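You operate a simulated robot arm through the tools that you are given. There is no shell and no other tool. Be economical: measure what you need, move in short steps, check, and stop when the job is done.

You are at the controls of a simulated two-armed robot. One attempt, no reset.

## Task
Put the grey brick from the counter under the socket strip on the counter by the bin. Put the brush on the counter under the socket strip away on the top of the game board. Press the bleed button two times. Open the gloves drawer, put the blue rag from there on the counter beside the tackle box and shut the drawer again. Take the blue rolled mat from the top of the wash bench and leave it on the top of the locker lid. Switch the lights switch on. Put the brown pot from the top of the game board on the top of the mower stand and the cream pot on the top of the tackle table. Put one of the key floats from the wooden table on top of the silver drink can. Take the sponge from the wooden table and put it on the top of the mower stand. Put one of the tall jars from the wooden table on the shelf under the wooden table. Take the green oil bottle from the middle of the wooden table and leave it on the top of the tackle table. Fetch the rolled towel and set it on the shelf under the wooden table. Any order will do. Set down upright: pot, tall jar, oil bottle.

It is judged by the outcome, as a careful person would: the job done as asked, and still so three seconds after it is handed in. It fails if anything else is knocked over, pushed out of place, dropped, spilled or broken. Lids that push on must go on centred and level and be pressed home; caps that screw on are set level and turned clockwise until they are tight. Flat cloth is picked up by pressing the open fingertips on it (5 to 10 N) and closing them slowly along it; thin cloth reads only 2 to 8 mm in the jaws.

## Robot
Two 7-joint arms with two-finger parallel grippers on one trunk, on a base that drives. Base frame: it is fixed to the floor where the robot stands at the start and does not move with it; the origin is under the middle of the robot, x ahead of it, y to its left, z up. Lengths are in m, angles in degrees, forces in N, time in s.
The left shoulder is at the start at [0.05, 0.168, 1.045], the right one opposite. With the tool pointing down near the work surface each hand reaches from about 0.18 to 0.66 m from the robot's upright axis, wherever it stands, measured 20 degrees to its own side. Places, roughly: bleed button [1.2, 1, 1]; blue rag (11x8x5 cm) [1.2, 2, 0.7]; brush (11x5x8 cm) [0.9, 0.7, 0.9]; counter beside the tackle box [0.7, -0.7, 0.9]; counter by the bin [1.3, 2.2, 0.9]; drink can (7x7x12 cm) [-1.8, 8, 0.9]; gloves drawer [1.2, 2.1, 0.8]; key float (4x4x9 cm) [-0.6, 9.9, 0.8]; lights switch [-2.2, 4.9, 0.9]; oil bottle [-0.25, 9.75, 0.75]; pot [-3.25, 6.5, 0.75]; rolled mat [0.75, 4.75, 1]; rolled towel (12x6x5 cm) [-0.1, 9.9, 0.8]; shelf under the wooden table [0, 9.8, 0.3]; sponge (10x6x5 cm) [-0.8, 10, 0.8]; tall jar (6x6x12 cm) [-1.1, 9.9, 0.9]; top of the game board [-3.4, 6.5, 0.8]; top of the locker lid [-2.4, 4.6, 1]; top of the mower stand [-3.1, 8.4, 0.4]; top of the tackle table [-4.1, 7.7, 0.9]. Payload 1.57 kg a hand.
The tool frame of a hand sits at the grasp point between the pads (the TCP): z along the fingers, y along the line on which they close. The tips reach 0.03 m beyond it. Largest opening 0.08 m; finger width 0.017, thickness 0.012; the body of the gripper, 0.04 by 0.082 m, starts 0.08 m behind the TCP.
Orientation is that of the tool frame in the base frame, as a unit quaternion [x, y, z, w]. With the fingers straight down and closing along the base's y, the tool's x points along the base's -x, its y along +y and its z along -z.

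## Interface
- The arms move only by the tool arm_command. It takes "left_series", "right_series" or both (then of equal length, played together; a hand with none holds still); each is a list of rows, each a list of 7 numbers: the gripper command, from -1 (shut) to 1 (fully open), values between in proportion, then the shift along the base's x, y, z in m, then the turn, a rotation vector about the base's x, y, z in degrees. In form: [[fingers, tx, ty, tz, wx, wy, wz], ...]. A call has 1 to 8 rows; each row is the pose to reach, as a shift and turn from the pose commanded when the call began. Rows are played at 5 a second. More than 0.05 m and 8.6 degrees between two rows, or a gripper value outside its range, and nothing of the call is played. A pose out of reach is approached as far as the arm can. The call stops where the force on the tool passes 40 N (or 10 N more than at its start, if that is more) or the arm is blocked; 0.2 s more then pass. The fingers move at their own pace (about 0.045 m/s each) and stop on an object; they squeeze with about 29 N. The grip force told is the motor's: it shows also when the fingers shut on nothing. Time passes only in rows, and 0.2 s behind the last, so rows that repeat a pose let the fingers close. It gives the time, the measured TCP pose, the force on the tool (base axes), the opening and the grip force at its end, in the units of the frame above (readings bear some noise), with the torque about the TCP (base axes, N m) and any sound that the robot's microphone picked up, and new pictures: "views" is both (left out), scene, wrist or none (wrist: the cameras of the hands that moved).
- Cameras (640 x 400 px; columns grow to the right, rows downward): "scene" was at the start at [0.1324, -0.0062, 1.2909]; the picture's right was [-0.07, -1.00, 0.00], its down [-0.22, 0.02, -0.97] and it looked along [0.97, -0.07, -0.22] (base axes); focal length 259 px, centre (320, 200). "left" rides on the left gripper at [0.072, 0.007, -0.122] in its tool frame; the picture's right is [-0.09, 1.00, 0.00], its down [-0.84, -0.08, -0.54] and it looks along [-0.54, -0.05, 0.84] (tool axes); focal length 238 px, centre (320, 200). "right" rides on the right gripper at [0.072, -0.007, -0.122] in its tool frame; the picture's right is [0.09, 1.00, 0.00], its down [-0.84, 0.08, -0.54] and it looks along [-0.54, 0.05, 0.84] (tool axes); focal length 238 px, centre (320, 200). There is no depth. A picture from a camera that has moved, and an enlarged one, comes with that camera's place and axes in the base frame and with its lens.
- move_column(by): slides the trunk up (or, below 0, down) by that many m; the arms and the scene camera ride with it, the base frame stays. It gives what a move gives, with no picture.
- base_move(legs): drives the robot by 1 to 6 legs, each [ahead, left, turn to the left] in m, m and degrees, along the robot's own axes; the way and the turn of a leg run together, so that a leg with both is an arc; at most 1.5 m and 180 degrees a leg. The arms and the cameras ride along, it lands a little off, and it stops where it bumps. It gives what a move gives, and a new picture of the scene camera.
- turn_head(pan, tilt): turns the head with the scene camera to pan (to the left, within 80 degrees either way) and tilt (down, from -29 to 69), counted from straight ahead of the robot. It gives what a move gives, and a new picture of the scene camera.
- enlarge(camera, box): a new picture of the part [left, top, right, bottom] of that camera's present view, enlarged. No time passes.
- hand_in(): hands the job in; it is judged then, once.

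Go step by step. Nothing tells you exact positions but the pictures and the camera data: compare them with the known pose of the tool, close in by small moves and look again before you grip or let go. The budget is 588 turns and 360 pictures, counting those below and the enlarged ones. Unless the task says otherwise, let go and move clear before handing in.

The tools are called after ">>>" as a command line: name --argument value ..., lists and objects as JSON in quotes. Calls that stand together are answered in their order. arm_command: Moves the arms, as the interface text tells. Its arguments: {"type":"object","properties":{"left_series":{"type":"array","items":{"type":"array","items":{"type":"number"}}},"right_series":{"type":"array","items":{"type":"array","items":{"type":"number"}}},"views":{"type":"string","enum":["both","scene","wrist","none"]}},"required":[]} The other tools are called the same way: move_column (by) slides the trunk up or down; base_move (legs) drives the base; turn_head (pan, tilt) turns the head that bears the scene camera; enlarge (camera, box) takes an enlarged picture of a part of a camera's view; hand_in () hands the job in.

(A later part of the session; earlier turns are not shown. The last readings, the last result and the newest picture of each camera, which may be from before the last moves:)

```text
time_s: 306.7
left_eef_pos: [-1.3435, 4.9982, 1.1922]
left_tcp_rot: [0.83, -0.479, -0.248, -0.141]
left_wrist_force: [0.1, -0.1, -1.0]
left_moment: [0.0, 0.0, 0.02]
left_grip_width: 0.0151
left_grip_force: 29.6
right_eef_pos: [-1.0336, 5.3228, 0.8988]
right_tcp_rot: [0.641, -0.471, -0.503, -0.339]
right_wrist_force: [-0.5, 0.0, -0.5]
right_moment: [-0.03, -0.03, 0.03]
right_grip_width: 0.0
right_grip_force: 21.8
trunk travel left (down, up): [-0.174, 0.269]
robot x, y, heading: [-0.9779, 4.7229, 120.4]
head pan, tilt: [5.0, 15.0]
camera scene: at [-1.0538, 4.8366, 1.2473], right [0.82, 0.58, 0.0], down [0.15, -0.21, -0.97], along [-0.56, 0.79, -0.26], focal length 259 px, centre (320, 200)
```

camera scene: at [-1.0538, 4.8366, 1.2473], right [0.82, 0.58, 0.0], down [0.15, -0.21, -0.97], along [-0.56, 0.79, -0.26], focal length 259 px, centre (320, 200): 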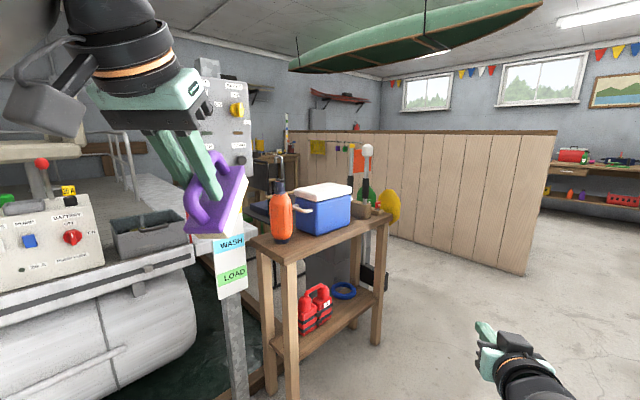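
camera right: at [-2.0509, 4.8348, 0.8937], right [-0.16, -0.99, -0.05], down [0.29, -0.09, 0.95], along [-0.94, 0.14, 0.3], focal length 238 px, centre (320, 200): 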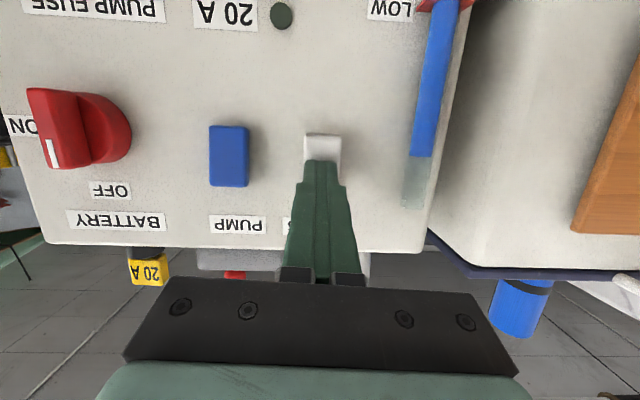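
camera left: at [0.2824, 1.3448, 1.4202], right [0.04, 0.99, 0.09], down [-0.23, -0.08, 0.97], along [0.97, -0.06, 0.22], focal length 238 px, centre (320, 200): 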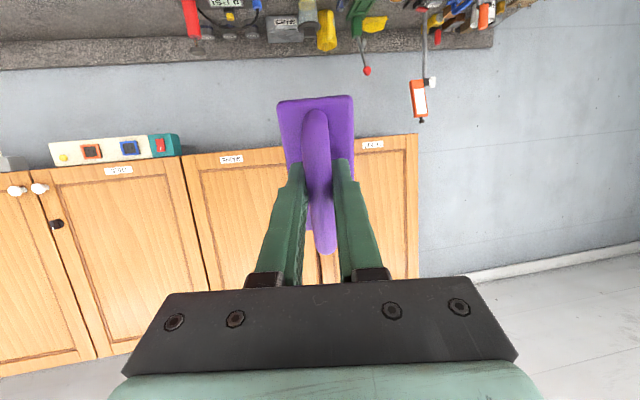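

>>> arm_command --right_series '[[-1, 0, -0.02, 0.03, -7.8, -2.84, 0], [-1, 0, -0.03, 0.06, -15.6, -5.68, 0], [-1, 0, -0.04, 0.09, -23.4, -8.5, 0], [-1, 0, -0.05, 0.12, -31.2, -11.4, 0], [-1, 0, -0.06, 0.15, -39, -14.2, 0], [-1, 0, -0.06, 0.18, -46.8, -17, 0], [-1, 0, -0.06, 0.21, -54.6, -19.9, 0], [-1, 0, -0.06, 0.24, -62.4, -22.7, 0]]' --views "none"

```text
time_s: 308.7
left_eef_pos: [-1.3441, 5.0011, 1.191]
left_tcp_rot: [0.83, -0.48, -0.248, -0.141]
left_wrist_force: [-0.1, 0.3, -0.3]
left_moment: [-0.09, -0.03, -0.01]
left_grip_width: 0.0153
left_grip_force: 29.3
right_eef_pos: [-0.9914, 5.2947, 1.1795]
right_tcp_rot: [0.749, -0.647, -0.105, -0.099]
right_wrist_force: [0.4, 0.9, 0.5]
right_moment: [-0.01, -0.01, 0.01]
right_grip_width: 0.0001
right_grip_force: 21.1
right hand out of reach, approached as far as the arm can: row 4, 5, 6, 7, 8
trunk travel left (down, up): [-0.174, 0.269]
robot x, y, heading: [-0.9798, 4.7259, 120.2]
head pan, tilt: [5.0, 15.0]
stopped in row 8 (right hand): the arm was blocked; the commanded pose is now the measured one
```

>>> move_column --by 0.2

>>> base_move --legs '[[0, 0, -30], [1.5, -0.1, 0], [0.35, 0, 85]]'

>>> turn_head --pan 0 --tilt 25

```text
time_s: 310.9
left_eef_pos: [-1.3447, 4.997, 1.3916]
left_tcp_rot: [0.83, -0.48, -0.248, -0.142]
left_wrist_force: [-0.2, 0.7, -1.7]
left_moment: [-0.04, -0.02, -0.03]
left_grip_width: 0.0149
left_grip_force: 29.3
right_eef_pos: [-0.9926, 5.2922, 1.3796]
right_tcp_rot: [0.75, -0.645, -0.106, -0.099]
right_wrist_force: [-0.4, 0.9, 0.1]
right_moment: [0.0, 0.0, 0.0]
right_grip_width: 0.0001
right_grip_force: 21.4
trunk travel left (down, up): [-0.374, 0.069]
robot x, y, heading: [-0.9764, 4.7246, 120.4]
head pan, tilt: [5.0, 15.0]
```

```text
refused: leg 2 is longer than a leg can be; nothing moved
```

```text
time_s: 311.6
left_eef_pos: [-1.3431, 4.9979, 1.3922]
left_tcp_rot: [0.829, -0.48, -0.248, -0.142]
left_wrist_force: [0.6, -0.6, -1.0]
left_moment: [-0.06, -0.02, -0.01]
left_grip_width: 0.0149
left_grip_force: 29.5
right_eef_pos: [-0.9932, 5.2921, 1.3805]
right_tcp_rot: [0.75, -0.646, -0.107, -0.099]
right_wrist_force: [1.2, 0.3, 0.0]
right_moment: [0.0, 0.01, 0.03]
right_grip_width: 0.0001
right_grip_force: 21.5
trunk travel left (down, up): [-0.374, 0.069]
robot x, y, heading: [-0.9774, 4.7259, 120.2]
head pan, tilt: [0.0, 25.0]
camera scene: at [-1.0462, 4.8396, 1.4312], right [0.86, 0.5, 0.0], down [0.21, -0.36, -0.91], along [-0.46, 0.78, -0.42], focal length 259 px, centre (320, 200)
```

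scene: 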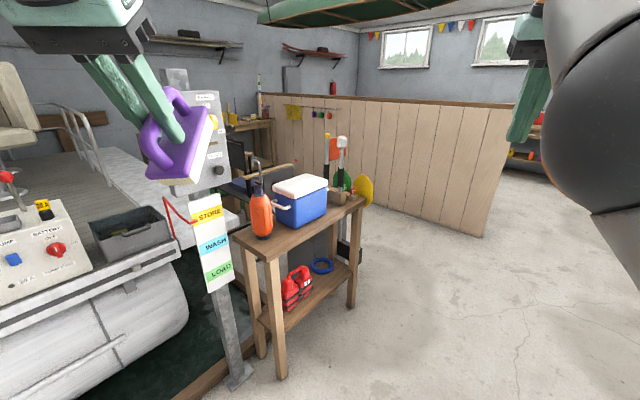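

>>> base_move --legs '[[0, 0, -30], [1.45, -0.1, 0], [0.35, 0, 0], [0, 0, 85]]'

>>> turn_head --pan 10 --tilt 25

```text
time_s: 325.7
left_eef_pos: [-1.332, 6.3672, 1.3915]
left_tcp_rot: [0.958, -0.039, -0.285, -0.01]
left_wrist_force: [0.0, -0.2, -1.4]
left_moment: [0.02, -0.04, -0.01]
left_grip_width: 0.0149
left_grip_force: 28.3
right_eef_pos: [-1.3746, 6.823, 1.38]
right_tcp_rot: [0.964, -0.223, -0.141, -0.038]
right_wrist_force: [0.0, 0.0, 0.2]
right_moment: [0.01, 0.02, -0.01]
right_grip_width: 0.0
right_grip_force: 20.8
trunk travel left (down, up): [-0.374, 0.069]
robot x, y, heading: [-0.8968, 6.5123, 175.7]
head pan, tilt: [0.0, 25.0]
camera scene: at [-1.0325, 6.5227, 1.4312], right [0.08, 1.0, 0.0], down [0.42, -0.03, -0.91], along [-0.9, 0.07, -0.42], focal length 259 px, centre (320, 200)
```

scene: 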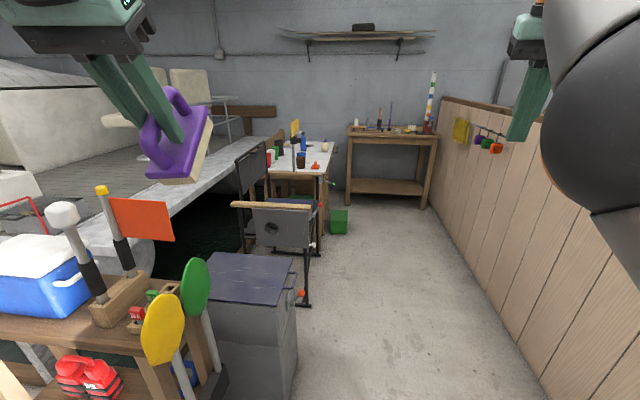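

```text
time_s: 326.5
left_eef_pos: [-1.3321, 6.3677, 1.3921]
left_tcp_rot: [0.958, -0.039, -0.285, -0.01]
left_wrist_force: [-0.3, -0.2, -0.9]
left_moment: [-0.03, -0.01, 0.04]
left_grip_width: 0.0151
left_grip_force: 28.5
right_eef_pos: [-1.3746, 6.8247, 1.381]
right_tcp_rot: [0.964, -0.224, -0.14, -0.038]
right_wrist_force: [0.0, -0.8, 0.6]
right_moment: [0.02, 0.01, -0.02]
right_grip_width: 0.0
right_grip_force: 21.3
trunk travel left (down, up): [-0.374, 0.069]
robot x, y, heading: [-0.8987, 6.5125, 175.8]
head pan, tilt: [10.0, 25.0]
camera scene: at [-1.0323, 6.5068, 1.4312], right [-0.1, 1.0, 0.0], down [0.42, 0.04, -0.91], along [-0.9, -0.09, -0.42], focal length 259 px, centre (320, 200)
```

scene: 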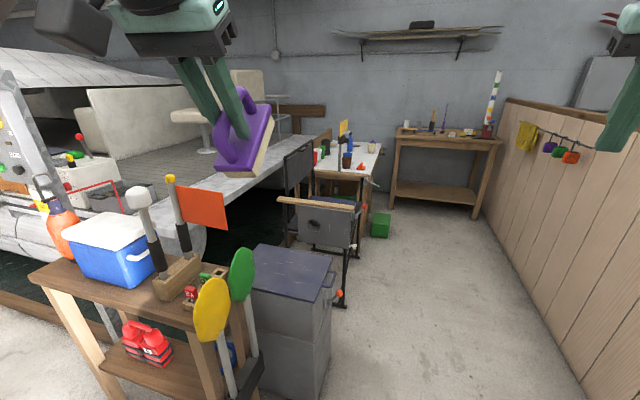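

>>> base_move --legs '[[0, -0.55, 4], [1.2, 0, 0], [1.1, -0.05, 0]]'

>>> turn_head --pan 60 --tilt 35

```text
time_s: 339.4
left_eef_pos: [-3.4456, 6.961, 1.3911]
left_tcp_rot: [0.959, -0.009, -0.285, -0.001]
left_wrist_force: [-0.7, 0.3, -1.3]
left_moment: [-0.03, -0.06, -0.01]
left_grip_width: 0.0149
left_grip_force: 29.1
right_eef_pos: [-3.5171, 7.4144, 1.3797]
right_tcp_rot: [0.97, -0.194, -0.14, -0.034]
right_wrist_force: [-1.1, -0.1, -0.1]
right_moment: [0.02, -0.04, -0.01]
right_grip_width: 0.0001
right_grip_force: 21.2
trunk travel left (down, up): [-0.374, 0.069]
robot x, y, heading: [-3.0219, 7.1329, 179.3]
head pan, tilt: [10.0, 25.0]
stopped in leg 3: the robot was blocked; the commanded pose is now the measured one
camera scene: at [-3.1553, 7.1193, 1.4306], right [-0.16, 0.99, 0.0], down [0.42, 0.07, -0.9], along [-0.89, -0.15, -0.43], focal length 259 px, centre (320, 200)
```

scene: 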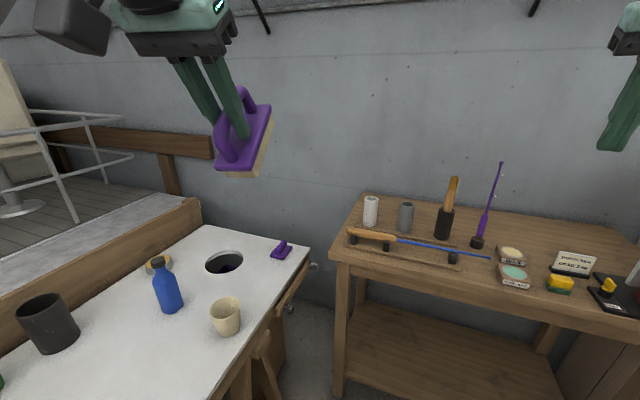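

```text
time_s: 340.6
left_eef_pos: [-3.4398, 6.96, 1.3947]
left_tcp_rot: [0.958, -0.008, -0.286, -0.001]
left_wrist_force: [0.4, -0.1, -1.6]
left_moment: [0.0, -0.01, -0.01]
left_grip_width: 0.0152
left_grip_force: 29.1
right_eef_pos: [-3.5123, 7.4129, 1.3822]
right_tcp_rot: [0.97, -0.193, -0.142, -0.034]
right_wrist_force: [0.2, -0.1, 0.0]
right_moment: [-0.03, 0.02, 0.01]
right_grip_width: 0.0
right_grip_force: 21.9
trunk travel left (down, up): [-0.374, 0.069]
robot x, y, heading: [-3.0165, 7.1343, 179.4]
head pan, tilt: [60.0, 35.0]
camera scene: at [-3.1054, 7.0582, 1.4154], right [-0.86, 0.51, 0.0], down [0.29, 0.49, -0.82], along [-0.42, -0.7, -0.57], focal length 259 px, centre (320, 200)
```

scene: 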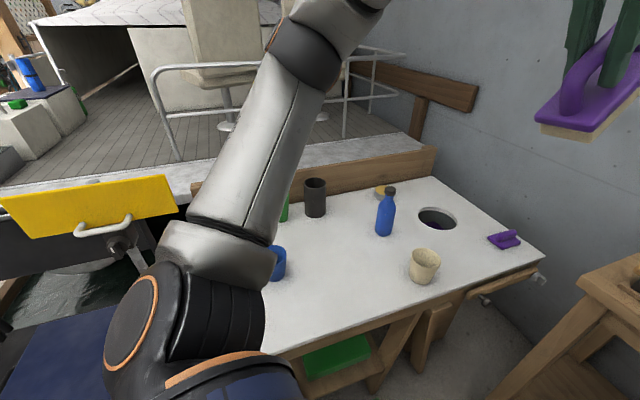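

>>> turn_head --pan -50 --tilt 40

>>> turn_head --pan 0 --tilt 65

```text
time_s: 342.5
left_eef_pos: [-3.4408, 6.9608, 1.3924]
left_tcp_rot: [0.958, -0.009, -0.286, -0.002]
left_wrist_force: [-0.1, 0.5, -0.6]
left_moment: [-0.01, -0.07, -0.01]
left_grip_width: 0.015
left_grip_force: 29.0
right_eef_pos: [-3.5123, 7.413, 1.3827]
right_tcp_rot: [0.97, -0.193, -0.142, -0.034]
right_wrist_force: [0.7, -0.9, 0.0]
right_moment: [0.04, 0.0, -0.03]
right_grip_width: 0.0
right_grip_force: 21.5
trunk travel left (down, up): [-0.374, 0.069]
robot x, y, heading: [-3.0217, 7.1354, 179.0]
head pan, tilt: [-50.0, 40.0]
camera scene: at [-3.1144, 7.1997, 1.4078], right [0.77, 0.63, 0.0], down [0.41, -0.5, -0.77], along [-0.49, 0.59, -0.64], focal length 259 px, centre (320, 200)
```

scene: 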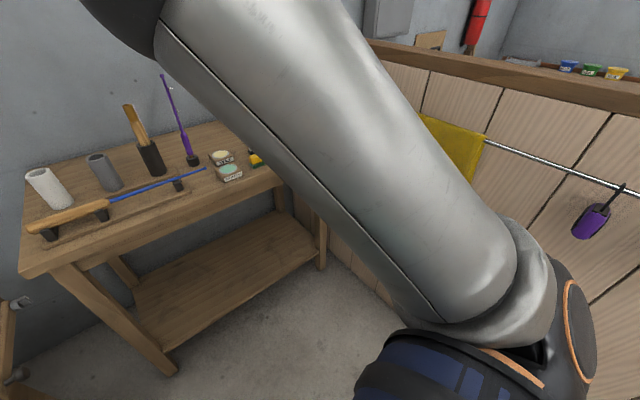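

```text
time_s: 343.7
left_eef_pos: [-3.4408, 6.9598, 1.3935]
left_tcp_rot: [0.958, -0.009, -0.286, -0.001]
left_wrist_force: [-0.2, 0.4, -1.7]
left_moment: [0.0, -0.03, -0.02]
left_grip_width: 0.015
left_grip_force: 28.9
right_eef_pos: [-3.512, 7.4128, 1.3821]
right_tcp_rot: [0.97, -0.193, -0.142, -0.032]
right_wrist_force: [0.1, 0.6, -0.1]
right_moment: [0.0, -0.04, 0.01]
right_grip_width: 0.0
right_grip_force: 21.5
trunk travel left (down, up): [-0.374, 0.069]
robot x, y, heading: [-3.0194, 7.1328, 179.4]
head pan, tilt: [0.0, 65.0]
camera scene: at [-3.1212, 7.1347, 1.3756], right [0.01, 1.0, 0.0], down [0.91, -0.01, -0.42], along [-0.42, 0.0, -0.91], focal length 259 px, centre (320, 200)
```

scene: 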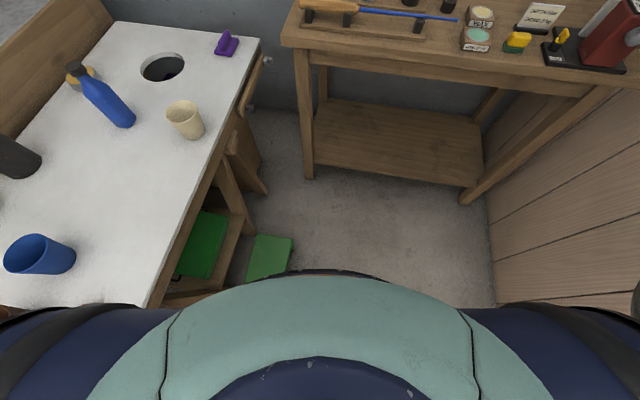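

>>> base_move --legs '[[-0.05, 0, 0], [0, -0.2, 0], [0.4, 0, 0], [0, 0, 85]]'

>>> turn_head --pan 0 --tilt 45

```text
time_s: 351.5
left_eef_pos: [-3.2322, 6.8999, 1.3935]
left_tcp_rot: [0.712, 0.641, -0.212, 0.193]
left_wrist_force: [-0.3, 0.0, -1.6]
left_moment: [0.04, -0.01, -0.03]
left_grip_width: 0.015
left_grip_force: 28.3
right_eef_pos: [-3.6895, 6.869, 1.382]
right_tcp_rot: [0.846, 0.513, -0.127, 0.072]
right_wrist_force: [-1.3, 0.1, 0.3]
right_moment: [0.0, 0.0, 0.0]
right_grip_width: 0.0001
right_grip_force: 21.1
trunk travel left (down, up): [-0.374, 0.069]
robot x, y, heading: [-3.3696, 7.3343, -95.7]
head pan, tilt: [0.0, 65.0]
camera scene: at [-3.379, 7.2346, 1.3755], right [-1.0, 0.1, 0.0], down [0.09, 0.9, -0.42], along [-0.04, -0.42, -0.91], focal length 259 px, centre (320, 200)
```

scene: 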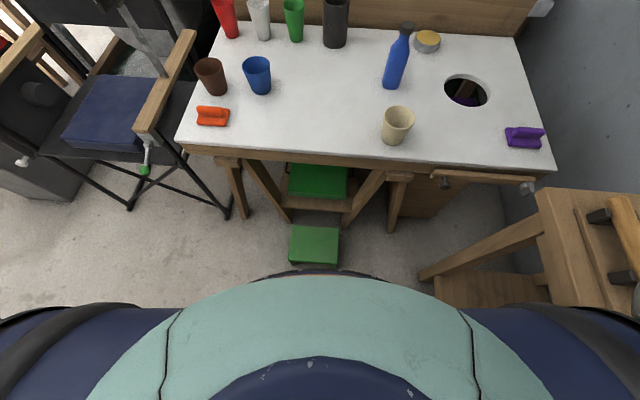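

```text
time_s: 352.4
left_eef_pos: [-3.234, 6.8993, 1.392]
left_tcp_rot: [0.712, 0.641, -0.212, 0.193]
left_wrist_force: [-0.2, 0.4, -1.3]
left_moment: [0.05, 0.03, -0.03]
left_grip_width: 0.015
left_grip_force: 29.0
right_eef_pos: [-3.6913, 6.8681, 1.3808]
right_tcp_rot: [0.845, 0.514, -0.128, 0.072]
right_wrist_force: [0.5, -0.3, -0.1]
right_moment: [0.01, 0.03, -0.02]
right_grip_width: 0.0
right_grip_force: 20.9
trunk travel left (down, up): [-0.374, 0.069]
robot x, y, heading: [-3.3661, 7.3351, -95.6]
head pan, tilt: [0.0, 45.0]
camera scene: at [-3.3811, 7.2141, 1.4005], right [-1.0, 0.1, 0.0], down [0.07, 0.7, -0.71], along [-0.07, -0.7, -0.71], focal length 259 px, centre (320, 200)
```

scene: 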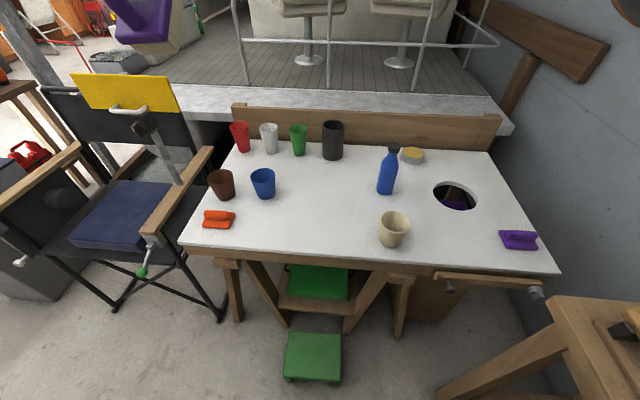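

>>> move_column --by -0.22

>>> arm_command --left_series '[[-1, -0.01, 0, 0, 8, -0.7, 0], [-1, -0.02, -0.03, 0, 16, -1.4, 0], [-1, -0.035, -0.06, -0.02, 24, -2.1, 0], [-1, -0.05, -0.09, -0.04, 32, -3, 0], [-1, -0.065, -0.12, -0.06, 33, -3, 0], [-1, -0.08, -0.15, -0.09, 33, -3, 0], [-1, -0.09, -0.18, -0.12, 33, -3, 0]]'

```text
time_s: 354.7
left_eef_pos: [-3.2329, 6.9001, 1.1734]
left_tcp_rot: [0.712, 0.641, -0.213, 0.194]
left_wrist_force: [0.2, -0.4, -2.1]
left_moment: [0.03, 0.0, 0.01]
left_grip_width: 0.015
left_grip_force: 29.5
right_eef_pos: [-3.6915, 6.8694, 1.162]
right_tcp_rot: [0.845, 0.514, -0.127, 0.071]
right_wrist_force: [-0.6, 0.0, 0.7]
right_moment: [-0.01, 0.03, 0.0]
right_grip_width: 0.0001
right_grip_force: 21.5
trunk travel left (down, up): [-0.154, 0.289]
robot x, y, heading: [-3.3663, 7.336, -95.5]
head pan, tilt: [0.0, 45.0]
```

```text
time_s: 356.3
left_eef_pos: [-3.2969, 6.7927, 1.0789]
left_tcp_rot: [0.743, 0.669, -0.005, 0.0]
left_wrist_force: [0.4, -0.3, -1.4]
left_moment: [0.0, 0.02, 0.01]
left_grip_width: 0.0148
left_grip_force: 28.9
left hand out of reach, approached as far as the arm can: row 4, 5, 6, 7
right_eef_pos: [-3.6893, 6.8697, 1.1621]
right_tcp_rot: [0.846, 0.513, -0.128, 0.071]
right_wrist_force: [-0.3, -0.8, -0.4]
right_moment: [0.03, 0.01, 0.04]
right_grip_width: 0.0001
right_grip_force: 21.5
trunk travel left (down, up): [-0.154, 0.289]
robot x, y, heading: [-3.3692, 7.3359, -95.5]
head pan, tilt: [0.0, 45.0]
camera scene: at [-3.381, 7.2146, 1.1807], right [-1.0, 0.1, 0.0], down [0.07, 0.7, -0.71], along [-0.07, -0.7, -0.71], focal length 259 px, centre (320, 200)
camera left: at [-3.2818, 6.8628, 1.2004], right [0.98, -0.2, 0.0], down [-0.16, -0.82, 0.55], along [-0.11, -0.54, -0.84], focal length 238 px, centre (320, 200)
```

scene: 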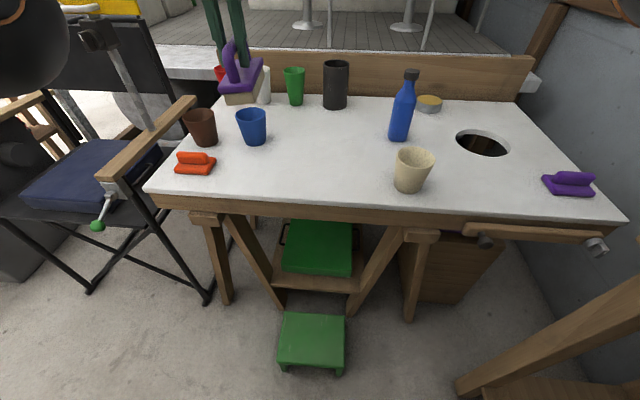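
left: 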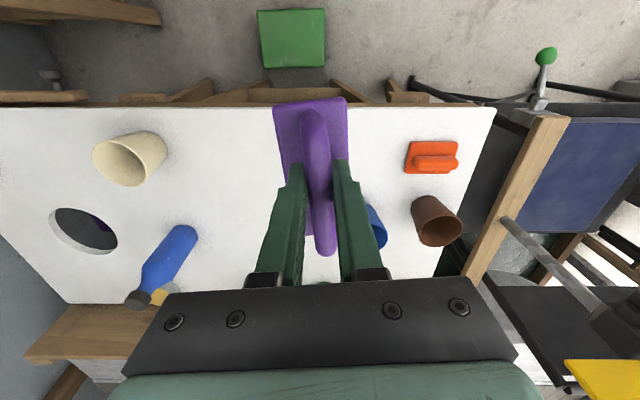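

>>> base_move --legs '[[0, 0, -25]]'

>>> arm_command --left_series '[[-1, 0.04, -0.02, 0, 0, 0, 4], [-1, 0.08, -0.04, 0, 0, 0, 8], [-1, 0.12, -0.06, -0.01, 0, 0, 13], [-1, 0.16, -0.08, -0.02, 0, 0, 18], [-1, 0.19, -0.1, -0.05, 0, 0, 24], [-1, 0.21, -0.12, -0.09, 0, 0, 24]]'

```text
time_s: 358.0
left_eef_pos: [-3.5329, 6.8132, 1.0789]
left_tcp_rot: [0.87, 0.493, -0.004, -0.001]
left_wrist_force: [-0.6, -0.9, -1.4]
left_moment: [0.03, 0.02, -0.01]
left_grip_width: 0.0152
left_grip_force: 28.8
right_eef_pos: [-3.8578, 7.0484, 1.1618]
right_tcp_rot: [0.937, 0.318, -0.14, 0.042]
right_wrist_force: [0.4, 0.7, -0.1]
right_moment: [0.01, -0.02, 0.01]
right_grip_width: 0.0001
right_grip_force: 21.4
trunk travel left (down, up): [-0.154, 0.289]
robot x, y, heading: [-3.363, 7.3376, -120.3]
head pan, tilt: [0.0, 45.0]
camera scene: at [-3.4312, 7.2305, 1.1806], right [-0.86, 0.51, 0.0], down [0.36, 0.61, -0.71], along [-0.36, -0.61, -0.71], focal length 259 px, centre (320, 200)
```

scene: 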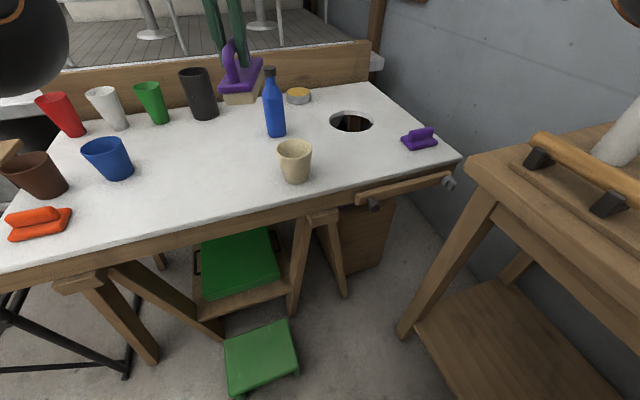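

```text
time_s: 359.4
left_eef_pos: [-3.3234, 6.6928, 0.9876]
left_tcp_rot: [0.748, 0.663, -0.003, 0.0]
left_wrist_force: [0.0, 0.1, -1.5]
left_moment: [-0.01, 0.01, -0.02]
left_grip_width: 0.0151
left_grip_force: 28.6
right_eef_pos: [-3.8571, 7.0495, 1.1623]
right_tcp_rot: [0.937, 0.319, -0.14, 0.042]
right_wrist_force: [0.1, 1.0, -0.3]
right_moment: [0.01, 0.0, 0.01]
right_grip_width: 0.0001
right_grip_force: 21.2
trunk travel left (down, up): [-0.154, 0.289]
robot x, y, heading: [-3.3642, 7.3326, -120.7]
head pan, tilt: [0.0, 45.0]
camera scene: at [-3.4309, 7.2301, 1.1806], right [-0.86, 0.51, 0.0], down [0.36, 0.61, -0.71], along [-0.36, -0.61, -0.71], focal length 259 px, centre (320, 200)
camera left: at [-3.3068, 6.7622, 1.1094], right [0.98, -0.21, -0.01], down [-0.17, -0.82, 0.55], along [-0.12, -0.53, -0.84], focal length 238 px, centre (320, 200)
```

scene: 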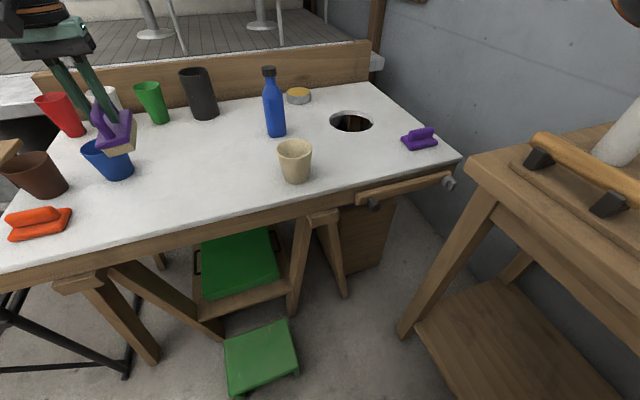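
left: 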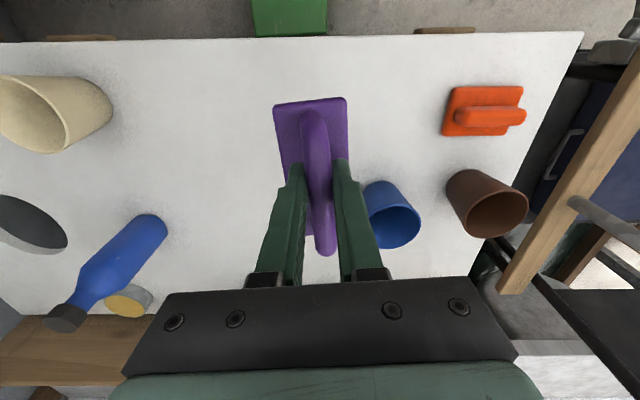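

>>> arm_command --left_series '[[-1, -0.02, 0.005, -0.04, 0, 0, 0], [-1, -0.03, 0.005, -0.08, 0, 0, 0], [-1, -0.03, 0.005, -0.12, 0, 0, 0], [-1, -0.03, 0.005, -0.135, 0, 0, 0]]' --views "wrist"

```text
time_s: 360.4
left_eef_pos: [-3.3527, 6.6975, 0.8528]
left_tcp_rot: [0.749, 0.663, -0.004, -0.001]
left_wrist_force: [-1.1, -0.1, -1.5]
left_moment: [0.02, -0.02, 0.0]
left_grip_width: 0.015
left_grip_force: 29.4
right_eef_pos: [-3.858, 7.0475, 1.1623]
right_tcp_rot: [0.937, 0.318, -0.14, 0.041]
right_wrist_force: [0.3, 0.8, -1.1]
right_moment: [-0.01, 0.01, -0.03]
right_grip_width: 0.0
right_grip_force: 20.9
trunk travel left (down, up): [-0.154, 0.289]
robot x, y, heading: [-3.3631, 7.3333, -120.8]
head pan, tilt: [0.0, 45.0]
camera left: at [-3.3357, 6.7672, 0.9742], right [0.98, -0.21, 0.0], down [-0.17, -0.82, 0.55], along [-0.12, -0.53, -0.84], focal length 238 px, centre (320, 200)
```

left: 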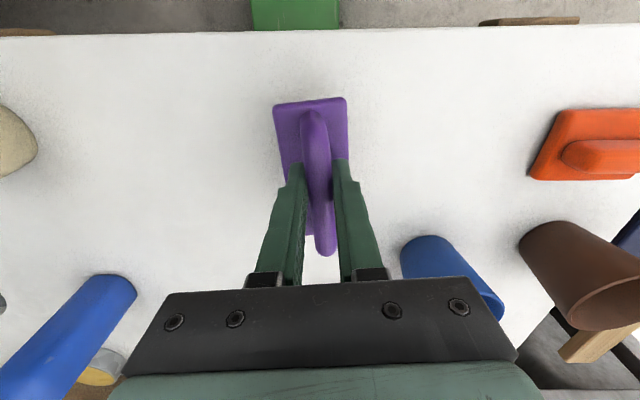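

>>> arm_command --left_series '[[-1, 0, 0, -0.006, 0, 0, 0], [-1, 0, 0, -0.012, 0, 0, 0], [-1, 0, 0, -0.018, 0, 0, 0], [-1, 0, 0, -0.024, 0, 0, 0], [-1, 0, 0, -0.03, 0, 0, 0], [-1, 0, 0, -0.036, 0, 0, 0]]' --views "none"

```text
time_s: 361.8
left_eef_pos: [-3.3545, 6.6994, 0.8215]
left_tcp_rot: [0.75, 0.661, -0.007, 0.001]
left_wrist_force: [-5.4, 1.0, 23.8]
left_moment: [-0.09, 0.06, 0.03]
left_grip_width: 0.0156
left_grip_force: 28.8
right_eef_pos: [-3.8574, 7.0506, 1.1631]
right_tcp_rot: [0.936, 0.319, -0.141, 0.043]
right_wrist_force: [-0.5, 0.0, -0.1]
right_moment: [0.02, 0.01, -0.03]
right_grip_width: 0.0
right_grip_force: 21.5
trunk travel left (down, up): [-0.154, 0.289]
robot x, y, heading: [-3.3677, 7.335, -120.5]
head pan, tilt: [0.0, 45.0]
```

Brush is on the board; release and rise.

>>> arm_command --left_series '[[-1, 0, 0, 0.005, 0, 0, 0], [0.2, 0, 0, 0.005, 0, 0, 0], [0.2, 0, 0, 0.005, 0, 0, 0], [0.2, 0, 0, 0.04, 0, 0, 0], [0.2, 0, 0, 0.09, 0, 0, 0], [0.2, 0, 0, 0.14, 0, 0, 0], [0.2, 0, 0, 0.19, 0, 0, 0], [0.2, 0, 0, 0.23, 0, 0, 0]]'

```text
time_s: 363.6
left_eef_pos: [-3.3536, 6.6989, 1.0484]
left_tcp_rot: [0.749, 0.662, -0.003, -0.001]
left_wrist_force: [0.4, 0.6, -0.5]
left_moment: [-0.01, 0.0, -0.01]
left_grip_width: 0.0481
left_grip_force: 0.1
right_eef_pos: [-3.8585, 7.0484, 1.1617]
right_tcp_rot: [0.937, 0.318, -0.14, 0.042]
right_wrist_force: [0.9, 0.3, -0.5]
right_moment: [-0.04, 0.01, 0.01]
right_grip_width: 0.0
right_grip_force: 20.8
trunk travel left (down, up): [-0.154, 0.289]
robot x, y, heading: [-3.3693, 7.3337, -120.5]
head pan, tilt: [0.0, 45.0]
camera scene: at [-3.4313, 7.231, 1.1806], right [-0.86, 0.51, 0.0], down [0.36, 0.61, -0.71], along [-0.36, -0.61, -0.71], focal length 259 px, centre (320, 200)
camera left: at [-3.3367, 6.7682, 1.1707], right [0.98, -0.21, -0.01], down [-0.18, -0.82, 0.55], along [-0.12, -0.53, -0.84], focal length 238 px, centre (320, 200)
```

scene: 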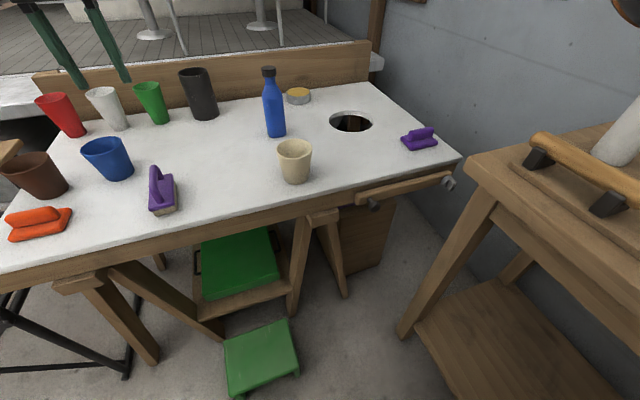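
left: 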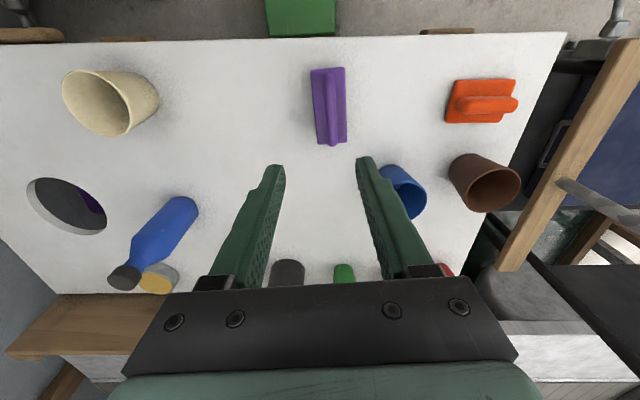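

>>> base_move --legs '[[0, 0, 25]]'

>>> arm_command --right_series '[[0, 0.01, -0.01, 0, 7.3, -4.1, 0], [1, 0.03, -0.03, -0.03, 14.7, -8.2, 0], [1, 0.04, -0.05, -0.07, 14.7, -8.2, 0], [1, 0.045, -0.07, -0.11, 14.7, -8.2, 0]]'

```text
time_s: 365.2
left_eef_pos: [-3.0882, 6.7632, 1.0482]
left_tcp_rot: [0.59, 0.807, -0.003, 0.0]
left_wrist_force: [0.7, -0.9, -0.5]
left_moment: [0.03, -0.02, 0.02]
left_grip_width: 0.0479
left_grip_force: 0.1
right_eef_pos: [-3.6935, 6.8699, 1.163]
right_tcp_rot: [0.847, 0.511, -0.128, 0.071]
right_wrist_force: [-0.2, -0.2, -0.5]
right_moment: [-0.01, 0.02, 0.03]
right_grip_width: 0.0002
right_grip_force: 21.2
trunk travel left (down, up): [-0.154, 0.289]
robot x, y, heading: [-3.3718, 7.3357, -95.8]
head pan, tilt: [0.0, 45.0]
camera scene: at [-3.3817, 7.2142, 1.1806], right [-0.99, 0.1, 0.0], down [0.07, 0.7, -0.71], along [-0.07, -0.7, -0.71], focal length 259 px, centre (320, 200)
```

scene: 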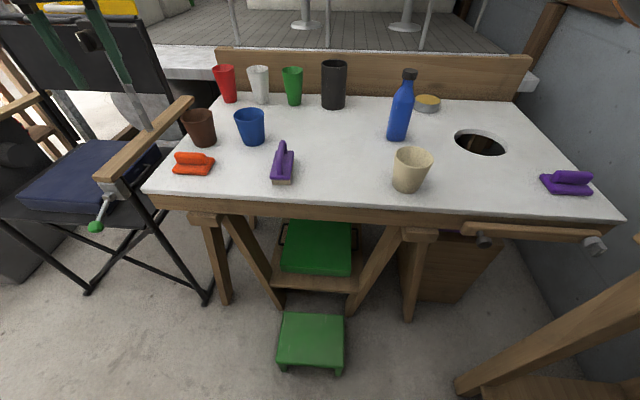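

```text
time_s: 366.2
left_eef_pos: [-3.0891, 6.762, 1.0474]
left_tcp_rot: [0.59, 0.807, -0.003, 0.0]
left_wrist_force: [-0.4, 0.4, 0.7]
left_moment: [0.04, 0.0, -0.01]
left_grip_width: 0.048
left_grip_force: 0.0
right_eef_pos: [-3.6475, 6.801, 1.05]
right_tcp_rot: [0.856, 0.516, -0.001, -0.002]
right_wrist_force: [0.0, -0.7, -0.6]
right_moment: [0.01, 0.0, 0.0]
right_grip_width: 0.0799
right_grip_force: 0.0
right hand out of reach, approached as far as the arm can: row 1, 2, 3
trunk travel left (down, up): [-0.154, 0.289]
robot x, y, heading: [-3.3699, 7.3317, -95.9]
head pan, tilt: [0.0, 45.0]
camera scene: at [-3.3817, 7.2137, 1.1805], right [-0.99, 0.1, 0.0], down [0.07, 0.7, -0.71], along [-0.07, -0.7, -0.71], focal length 259 px, centre (320, 200)
camera right: at [-3.6195, 6.8686, 1.1731], right [0.92, -0.38, 0.0], down [-0.32, -0.78, 0.54], along [-0.21, -0.5, -0.84], focal length 238 px, centre (320, 200)
```

scene: 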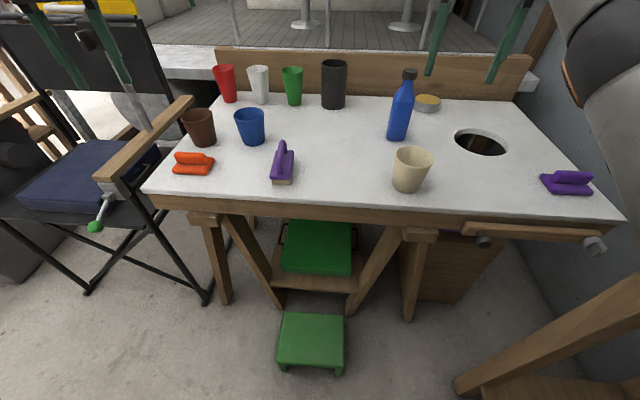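
right: 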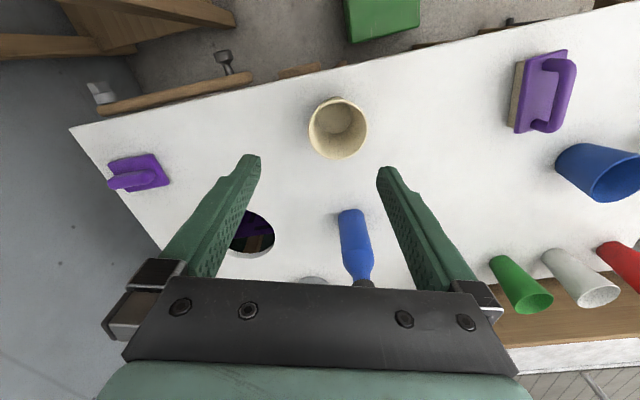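

>>> arm_command --right_series '[[0.25, -0.01, -0.005, -0.04, 0, 0, 0], [0.25, -0.022, -0.013, -0.08, 0, 0, 0], [0.25, -0.022, -0.013, -0.12, 0, 0, 0]]' --views "wrist"

```text
time_s: 367.0
left_eef_pos: [-3.0876, 6.7625, 1.0486]
left_tcp_rot: [0.59, 0.807, -0.004, 0.0]
left_wrist_force: [0.6, -0.4, 1.3]
left_moment: [-0.01, -0.01, -0.01]
left_grip_width: 0.048
left_grip_force: 0.1
right_eef_pos: [-3.6708, 6.7882, 0.933]
right_tcp_rot: [0.856, 0.517, -0.002, -0.002]
right_wrist_force: [-0.6, -0.5, -0.4]
right_moment: [0.03, 0.0, 0.0]
right_grip_width: 0.05
right_grip_force: 0.1
trunk travel left (down, up): [-0.154, 0.289]
robot x, y, heading: [-3.3676, 7.3334, -96.1]
head pan, tilt: [0.0, 45.0]
camera right: at [-3.6424, 6.856, 1.0544], right [0.92, -0.38, 0.0], down [-0.32, -0.78, 0.54], along [-0.21, -0.5, -0.84], focal length 238 px, centre (320, 200)
```

right: 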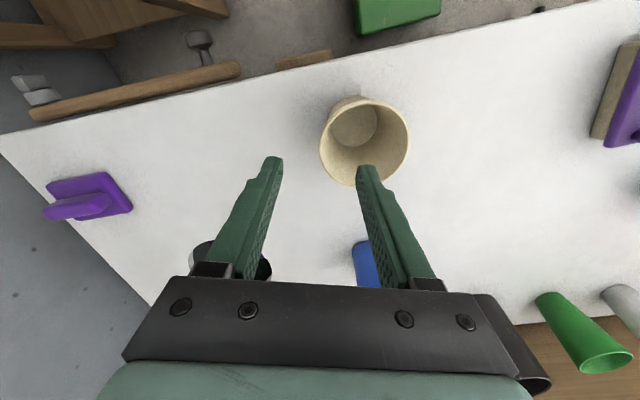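

>>> arm_command --right_series '[[0.25, 0.003, 0.006, -0.03, 0, 0, 0], [0.25, 0.003, 0.006, -0.06, 0, 0, 0], [0.25, 0.003, 0.006, -0.09, 0, 0, 0]]' --views "wrist"

```text
time_s: 367.8
left_eef_pos: [-3.0873, 6.7628, 1.0475]
left_tcp_rot: [0.59, 0.807, -0.003, -0.001]
left_wrist_force: [-0.8, 1.0, 0.2]
left_moment: [0.0, -0.03, 0.01]
left_grip_width: 0.0481
left_grip_force: 0.2
right_eef_pos: [-3.6661, 6.7927, 0.8411]
right_tcp_rot: [0.856, 0.517, -0.001, -0.001]
right_wrist_force: [0.5, 0.2, 0.5]
right_moment: [0.04, 0.0, 0.02]
right_grip_width: 0.0498
right_grip_force: 0.1
trunk travel left (down, up): [-0.154, 0.289]
robot x, y, heading: [-3.3685, 7.33, -96.0]
head pan, tilt: [0.0, 45.0]
camera right: at [-3.6385, 6.861, 0.9642], right [0.92, -0.38, 0.0], down [-0.32, -0.78, 0.54], along [-0.21, -0.5, -0.84], focal length 238 px, centre (320, 200)
```

right: 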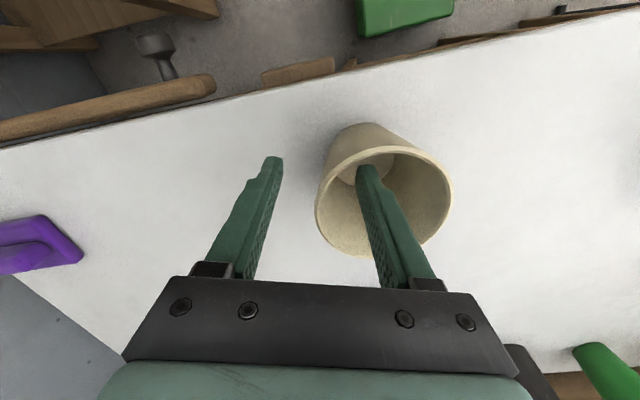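

>>> arm_command --right_series '[[-0.3, 0, 0, 0, 0, 0, 0], [-1, 0, 0, 0, 0, 0, 0], [-1, 0, 0, 0, 0, 0, 0], [-1, 0, 0, 0, 0, 0, 0], [-1, 0, 0, 0.03, 0, 0, 0], [-1, 0, 0, 0.07, 0, 0, 0]]'

```text
time_s: 369.2
left_eef_pos: [-3.0877, 6.7626, 1.0468]
left_tcp_rot: [0.59, 0.807, -0.003, 0.0]
left_wrist_force: [0.2, -0.2, 0.1]
left_moment: [0.0, -0.01, 0.01]
left_grip_width: 0.0478
left_grip_force: 0.1
right_eef_pos: [-3.6669, 6.7937, 0.9118]
right_tcp_rot: [0.856, 0.517, -0.001, -0.001]
right_wrist_force: [0.1, -0.3, -1.4]
right_moment: [0.05, 0.01, -0.02]
right_grip_width: 0.0032
right_grip_force: 23.5
trunk travel left (down, up): [-0.154, 0.289]
robot x, y, heading: [-3.371, 7.3341, -96.0]
head pan, tilt: [0.0, 45.0]
camera scene: at [-3.3818, 7.2143, 1.1805], right [-0.99, 0.1, 0.0], down [0.07, 0.7, -0.71], along [-0.07, -0.7, -0.71], focal length 259 px, centre (320, 200)
camera right: at [-3.6385, 6.8613, 1.0335], right [0.92, -0.38, 0.0], down [-0.32, -0.78, 0.54], along [-0.21, -0.5, -0.84], focal length 238 px, centre (320, 200)
```

scene: 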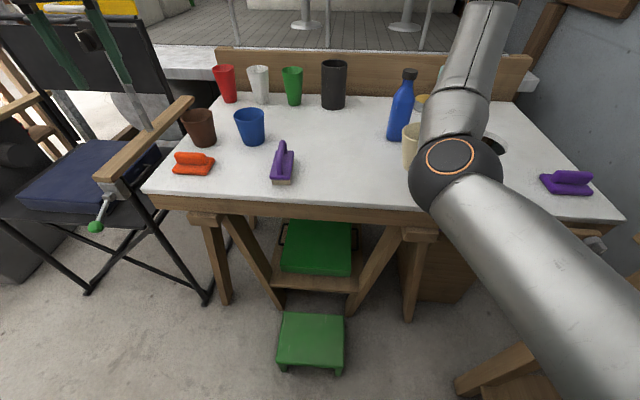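
right: 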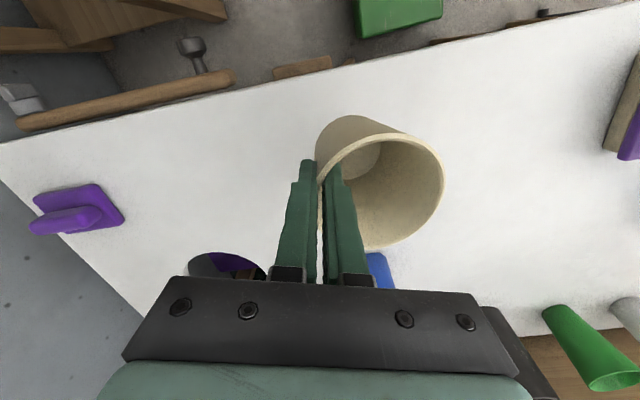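

>>> arm_command --right_series '[[-1, 0, 0, 0.045, 0, 0, 0], [-1, 0, 0, 0.09, 0, 0, 0], [-1, 0, 0, 0.135, 0, 0, 0], [-1, 0, 0, 0.18, 0, 0, 0], [-1, 0, 0.03, 0.215, 0, 0, 0], [-1, 0, 0.06, 0.25, 0, 0, 0]]' --views "none"

```text
time_s: 370.6
left_eef_pos: [-3.088, 6.7624, 1.0471]
left_tcp_rot: [0.59, 0.807, -0.003, 0.0]
left_wrist_force: [-0.6, 1.1, 0.4]
left_moment: [0.01, 0.0, 0.01]
left_grip_width: 0.048
left_grip_force: 0.0
right_eef_pos: [-3.6641, 6.8734, 1.1357]
right_tcp_rot: [0.856, 0.516, -0.002, 0.0]
right_wrist_force: [-0.1, -0.5, -2.0]
right_moment: [0.04, 0.01, -0.01]
right_grip_width: 0.0031
right_grip_force: 24.7
right hand out of reach, approached as far as the arm can: row 3, 4, 5, 6
trunk travel left (down, up): [-0.154, 0.289]
robot x, y, heading: [-3.3712, 7.3332, -95.6]
head pan, tilt: [0.0, 45.0]
```

>>> move_column --by 0.12

>>> base_move --legs '[[0, 0.36, 0], [0.1, 0, 0], [0, 0, -22]]'

```text
time_s: 372.1
left_eef_pos: [-3.0889, 6.7614, 1.1676]
left_tcp_rot: [0.59, 0.807, -0.003, 0.0]
left_wrist_force: [0.1, -0.4, -0.2]
left_moment: [-0.02, -0.01, 0.02]
left_grip_width: 0.048
left_grip_force: 0.0
right_eef_pos: [-3.6636, 6.872, 1.2553]
right_tcp_rot: [0.856, 0.517, -0.002, 0.0]
right_wrist_force: [0.1, -0.5, -1.5]
right_moment: [0.03, 0.07, -0.01]
right_grip_width: 0.003
right_grip_force: 24.5
trunk travel left (down, up): [-0.274, 0.169]
robot x, y, heading: [-3.3679, 7.3384, -96.2]
head pan, tilt: [0.0, 45.0]
```

```text
time_s: 376.4
left_eef_pos: [-2.9695, 6.5608, 1.1676]
left_tcp_rot: [0.732, 0.681, -0.003, -0.001]
left_wrist_force: [0.2, 0.3, -0.1]
left_moment: [-0.02, -0.01, -0.01]
left_grip_width: 0.0479
left_grip_force: 0.1
right_eef_pos: [-3.4617, 6.8789, 1.2554]
right_tcp_rot: [0.938, 0.346, -0.001, 0.0]
right_wrist_force: [-0.3, -0.2, -1.9]
right_moment: [0.02, 0.04, -0.01]
right_grip_width: 0.0031
right_grip_force: 24.3
trunk travel left (down, up): [-0.274, 0.169]
robot x, y, heading: [-3.0146, 7.1978, -118.1]
head pan, tilt: [0.0, 45.0]
camera scene: at [-3.073, 7.0905, 1.3006], right [-0.88, 0.47, 0.0], down [0.33, 0.63, -0.71], along [-0.33, -0.63, -0.71], focal length 259 px, centre (320, 200)
```

scene: 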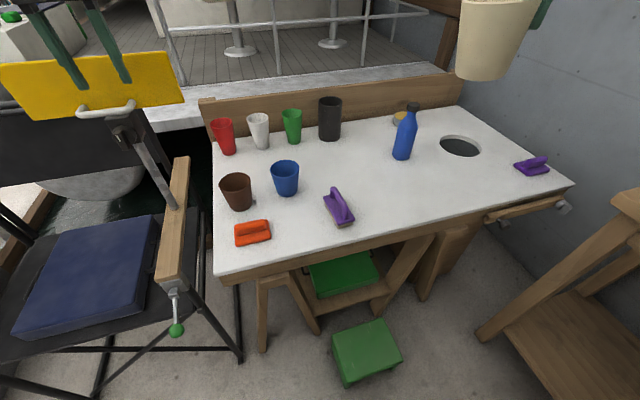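

>>> arm_command --left_series '[[0.25, -0.035, -0.015, -0.03, 0, 0, 0], [0.25, -0.07, -0.03, -0.06, 0, 0, 0], [0.25, -0.1, -0.045, -0.1, 0, 0, 0], [0.25, -0.1, -0.045, -0.15, 0, 0, 0]]' --views "wrist"

```text
refused: row 3 steps farther than a row can; nothing moved
```

>>> arm_command --left_series '[[0.25, -0.035, -0.015, -0.03, 0, 0, 0], [0.25, -0.07, -0.03, -0.06, 0, 0, 0], [0.25, -0.1, -0.045, -0.09, 0, 0, 0], [0.25, -0.1, -0.045, -0.135, 0, 0, 0]]' --views "wrist"

```text
time_s: 377.3
left_eef_pos: [-3.0483, 6.5343, 1.0842]
left_tcp_rot: [0.727, 0.686, -0.01, 0.005]
left_wrist_force: [0.1, 8.1, 10.1]
left_moment: [-0.93, -0.05, 0.13]
left_grip_width: 0.0499
left_grip_force: 0.0
left hand out of reach, approached as far as the arm can: row 2, 3, 4
right_eef_pos: [-3.4616, 6.8804, 1.2564]
right_tcp_rot: [0.938, 0.346, -0.001, 0.0]
right_wrist_force: [0.2, 0.1, -1.0]
right_moment: [0.06, -0.02, -0.04]
right_grip_width: 0.0031
right_grip_force: 24.2
trunk travel left (down, up): [-0.274, 0.169]
robot x, y, heading: [-3.0138, 7.2001, -118.0]
head pan, tilt: [0.0, 45.0]
stopped in row 4 (left hand): the force on the tool passed its limit (the readings are from after the stop); the commanded pose is now the measured one
camera left: at [-3.0347, 6.6076, 1.205], right [0.99, -0.15, 0.0], down [-0.12, -0.82, 0.56], along [-0.09, -0.55, -0.83], focal length 238 px, centre (320, 200)
```

left: 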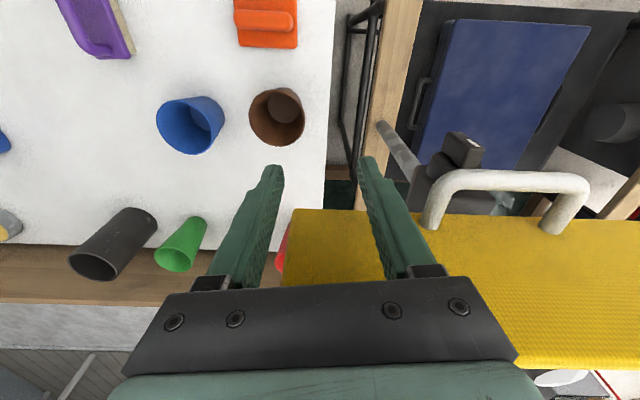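

>>> arm_command --left_series '[[0.25, 0, 0.01, 0.03, 0, 0, 0], [0.25, -0.02, 0.03, 0.05, 0, 0, -8], [0.25, -0.04, 0.04, 0.05, 0, 0, -16], [0.25, -0.06, 0.04, 0.05, 0, 0, -24], [0.25, -0.08, 0.03, 0.04, 0, 0, -32], [0.25, -0.09, 0.02, 0.02, 0, 0, -40], [0.25, -0.09, 0.02, -0.02, 0, 0, -48]]' --views "both"

```text
time_s: 378.9
left_eef_pos: [-3.1165, 6.6058, 1.0145]
left_tcp_rot: [0.943, 0.332, -0.01, -0.002]
left_wrist_force: [-0.4, 0.5, 0.3]
left_moment: [-0.07, -0.05, -0.01]
left_grip_width: 0.0497
left_grip_force: 0.1
left hand out of reach, approached as far as the arm can: row 4, 5, 6, 7
right_eef_pos: [-3.4595, 6.8742, 1.2538]
right_tcp_rot: [0.938, 0.348, -0.002, -0.002]
right_wrist_force: [0.2, -1.4, -1.7]
right_moment: [0.12, 0.07, 0.02]
right_grip_width: 0.0035
right_grip_force: 23.9
trunk travel left (down, up): [-0.274, 0.169]
robot x, y, heading: [-3.0176, 7.1965, -117.8]
head pan, tilt: [0.0, 45.0]
camera scene: at [-3.0711, 7.0862, 1.3001], right [-0.88, 0.47, 0.0], down [0.33, 0.63, -0.7], along [-0.33, -0.62, -0.71], focal length 259 px, centre (320, 200)
camera left: at [-3.054, 6.6448, 1.1346], right [0.55, -0.83, -0.01], down [-0.69, -0.46, 0.56], along [-0.47, -0.3, -0.83], focal length 238 px, centre (320, 200)
```

scene: 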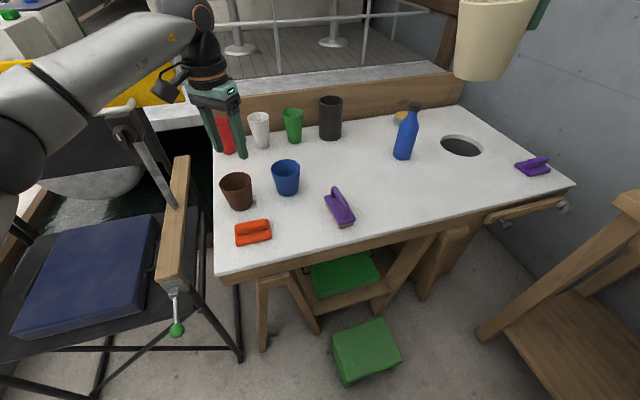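
left: 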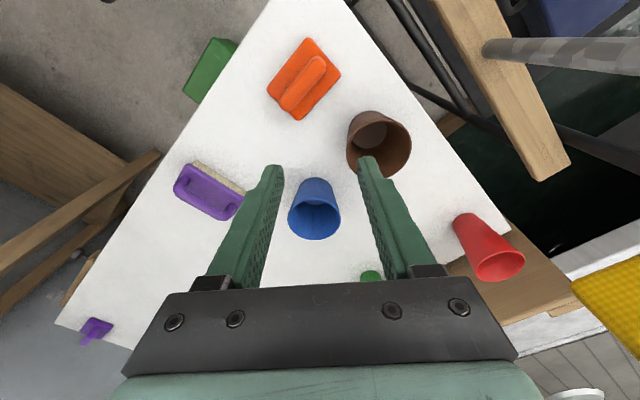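

>>> arm_command --left_series '[[0.25, -0.007, -0.023, -0.03, 0, 0, 0], [0.25, -0.014, -0.046, -0.06, 0, 0, 0], [0.25, -0.014, -0.046, -0.09, 0, 0, 0]]' --views "wrist"

```text
time_s: 379.7
left_eef_pos: [-3.106, 6.5869, 0.9313]
left_tcp_rot: [0.943, 0.332, -0.011, 0.003]
left_wrist_force: [0.8, 0.8, 0.6]
left_moment: [-0.01, -0.02, 0.0]
left_grip_width: 0.05
left_grip_force: 0.1
left hand out of reach, approached as far as the arm can: row 1, 2, 3
right_eef_pos: [-3.4622, 6.8795, 1.256]
right_tcp_rot: [0.939, 0.345, -0.002, 0.0]
right_wrist_force: [-0.1, -0.3, -0.3]
right_moment: [-0.01, 0.01, -0.04]
right_grip_width: 0.0032
right_grip_force: 24.0
trunk travel left (down, up): [-0.274, 0.169]
robot x, y, heading: [-3.0093, 7.1953, -117.7]
head pan, tilt: [0.0, 45.0]
camera left: at [-3.0429, 6.6264, 1.0524], right [0.55, -0.83, 0.0], down [-0.69, -0.46, 0.56], along [-0.47, -0.31, -0.83], focal length 238 px, centre (320, 200)
```

left: 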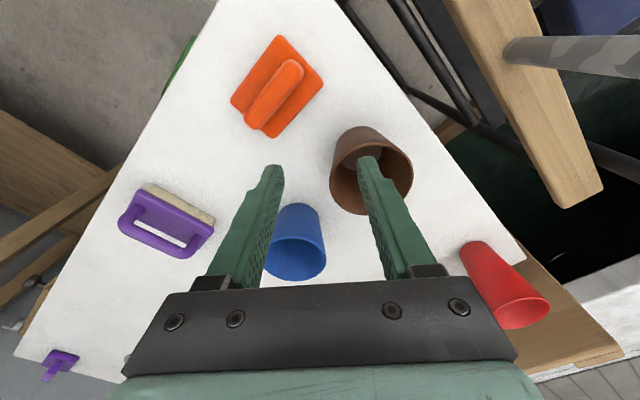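

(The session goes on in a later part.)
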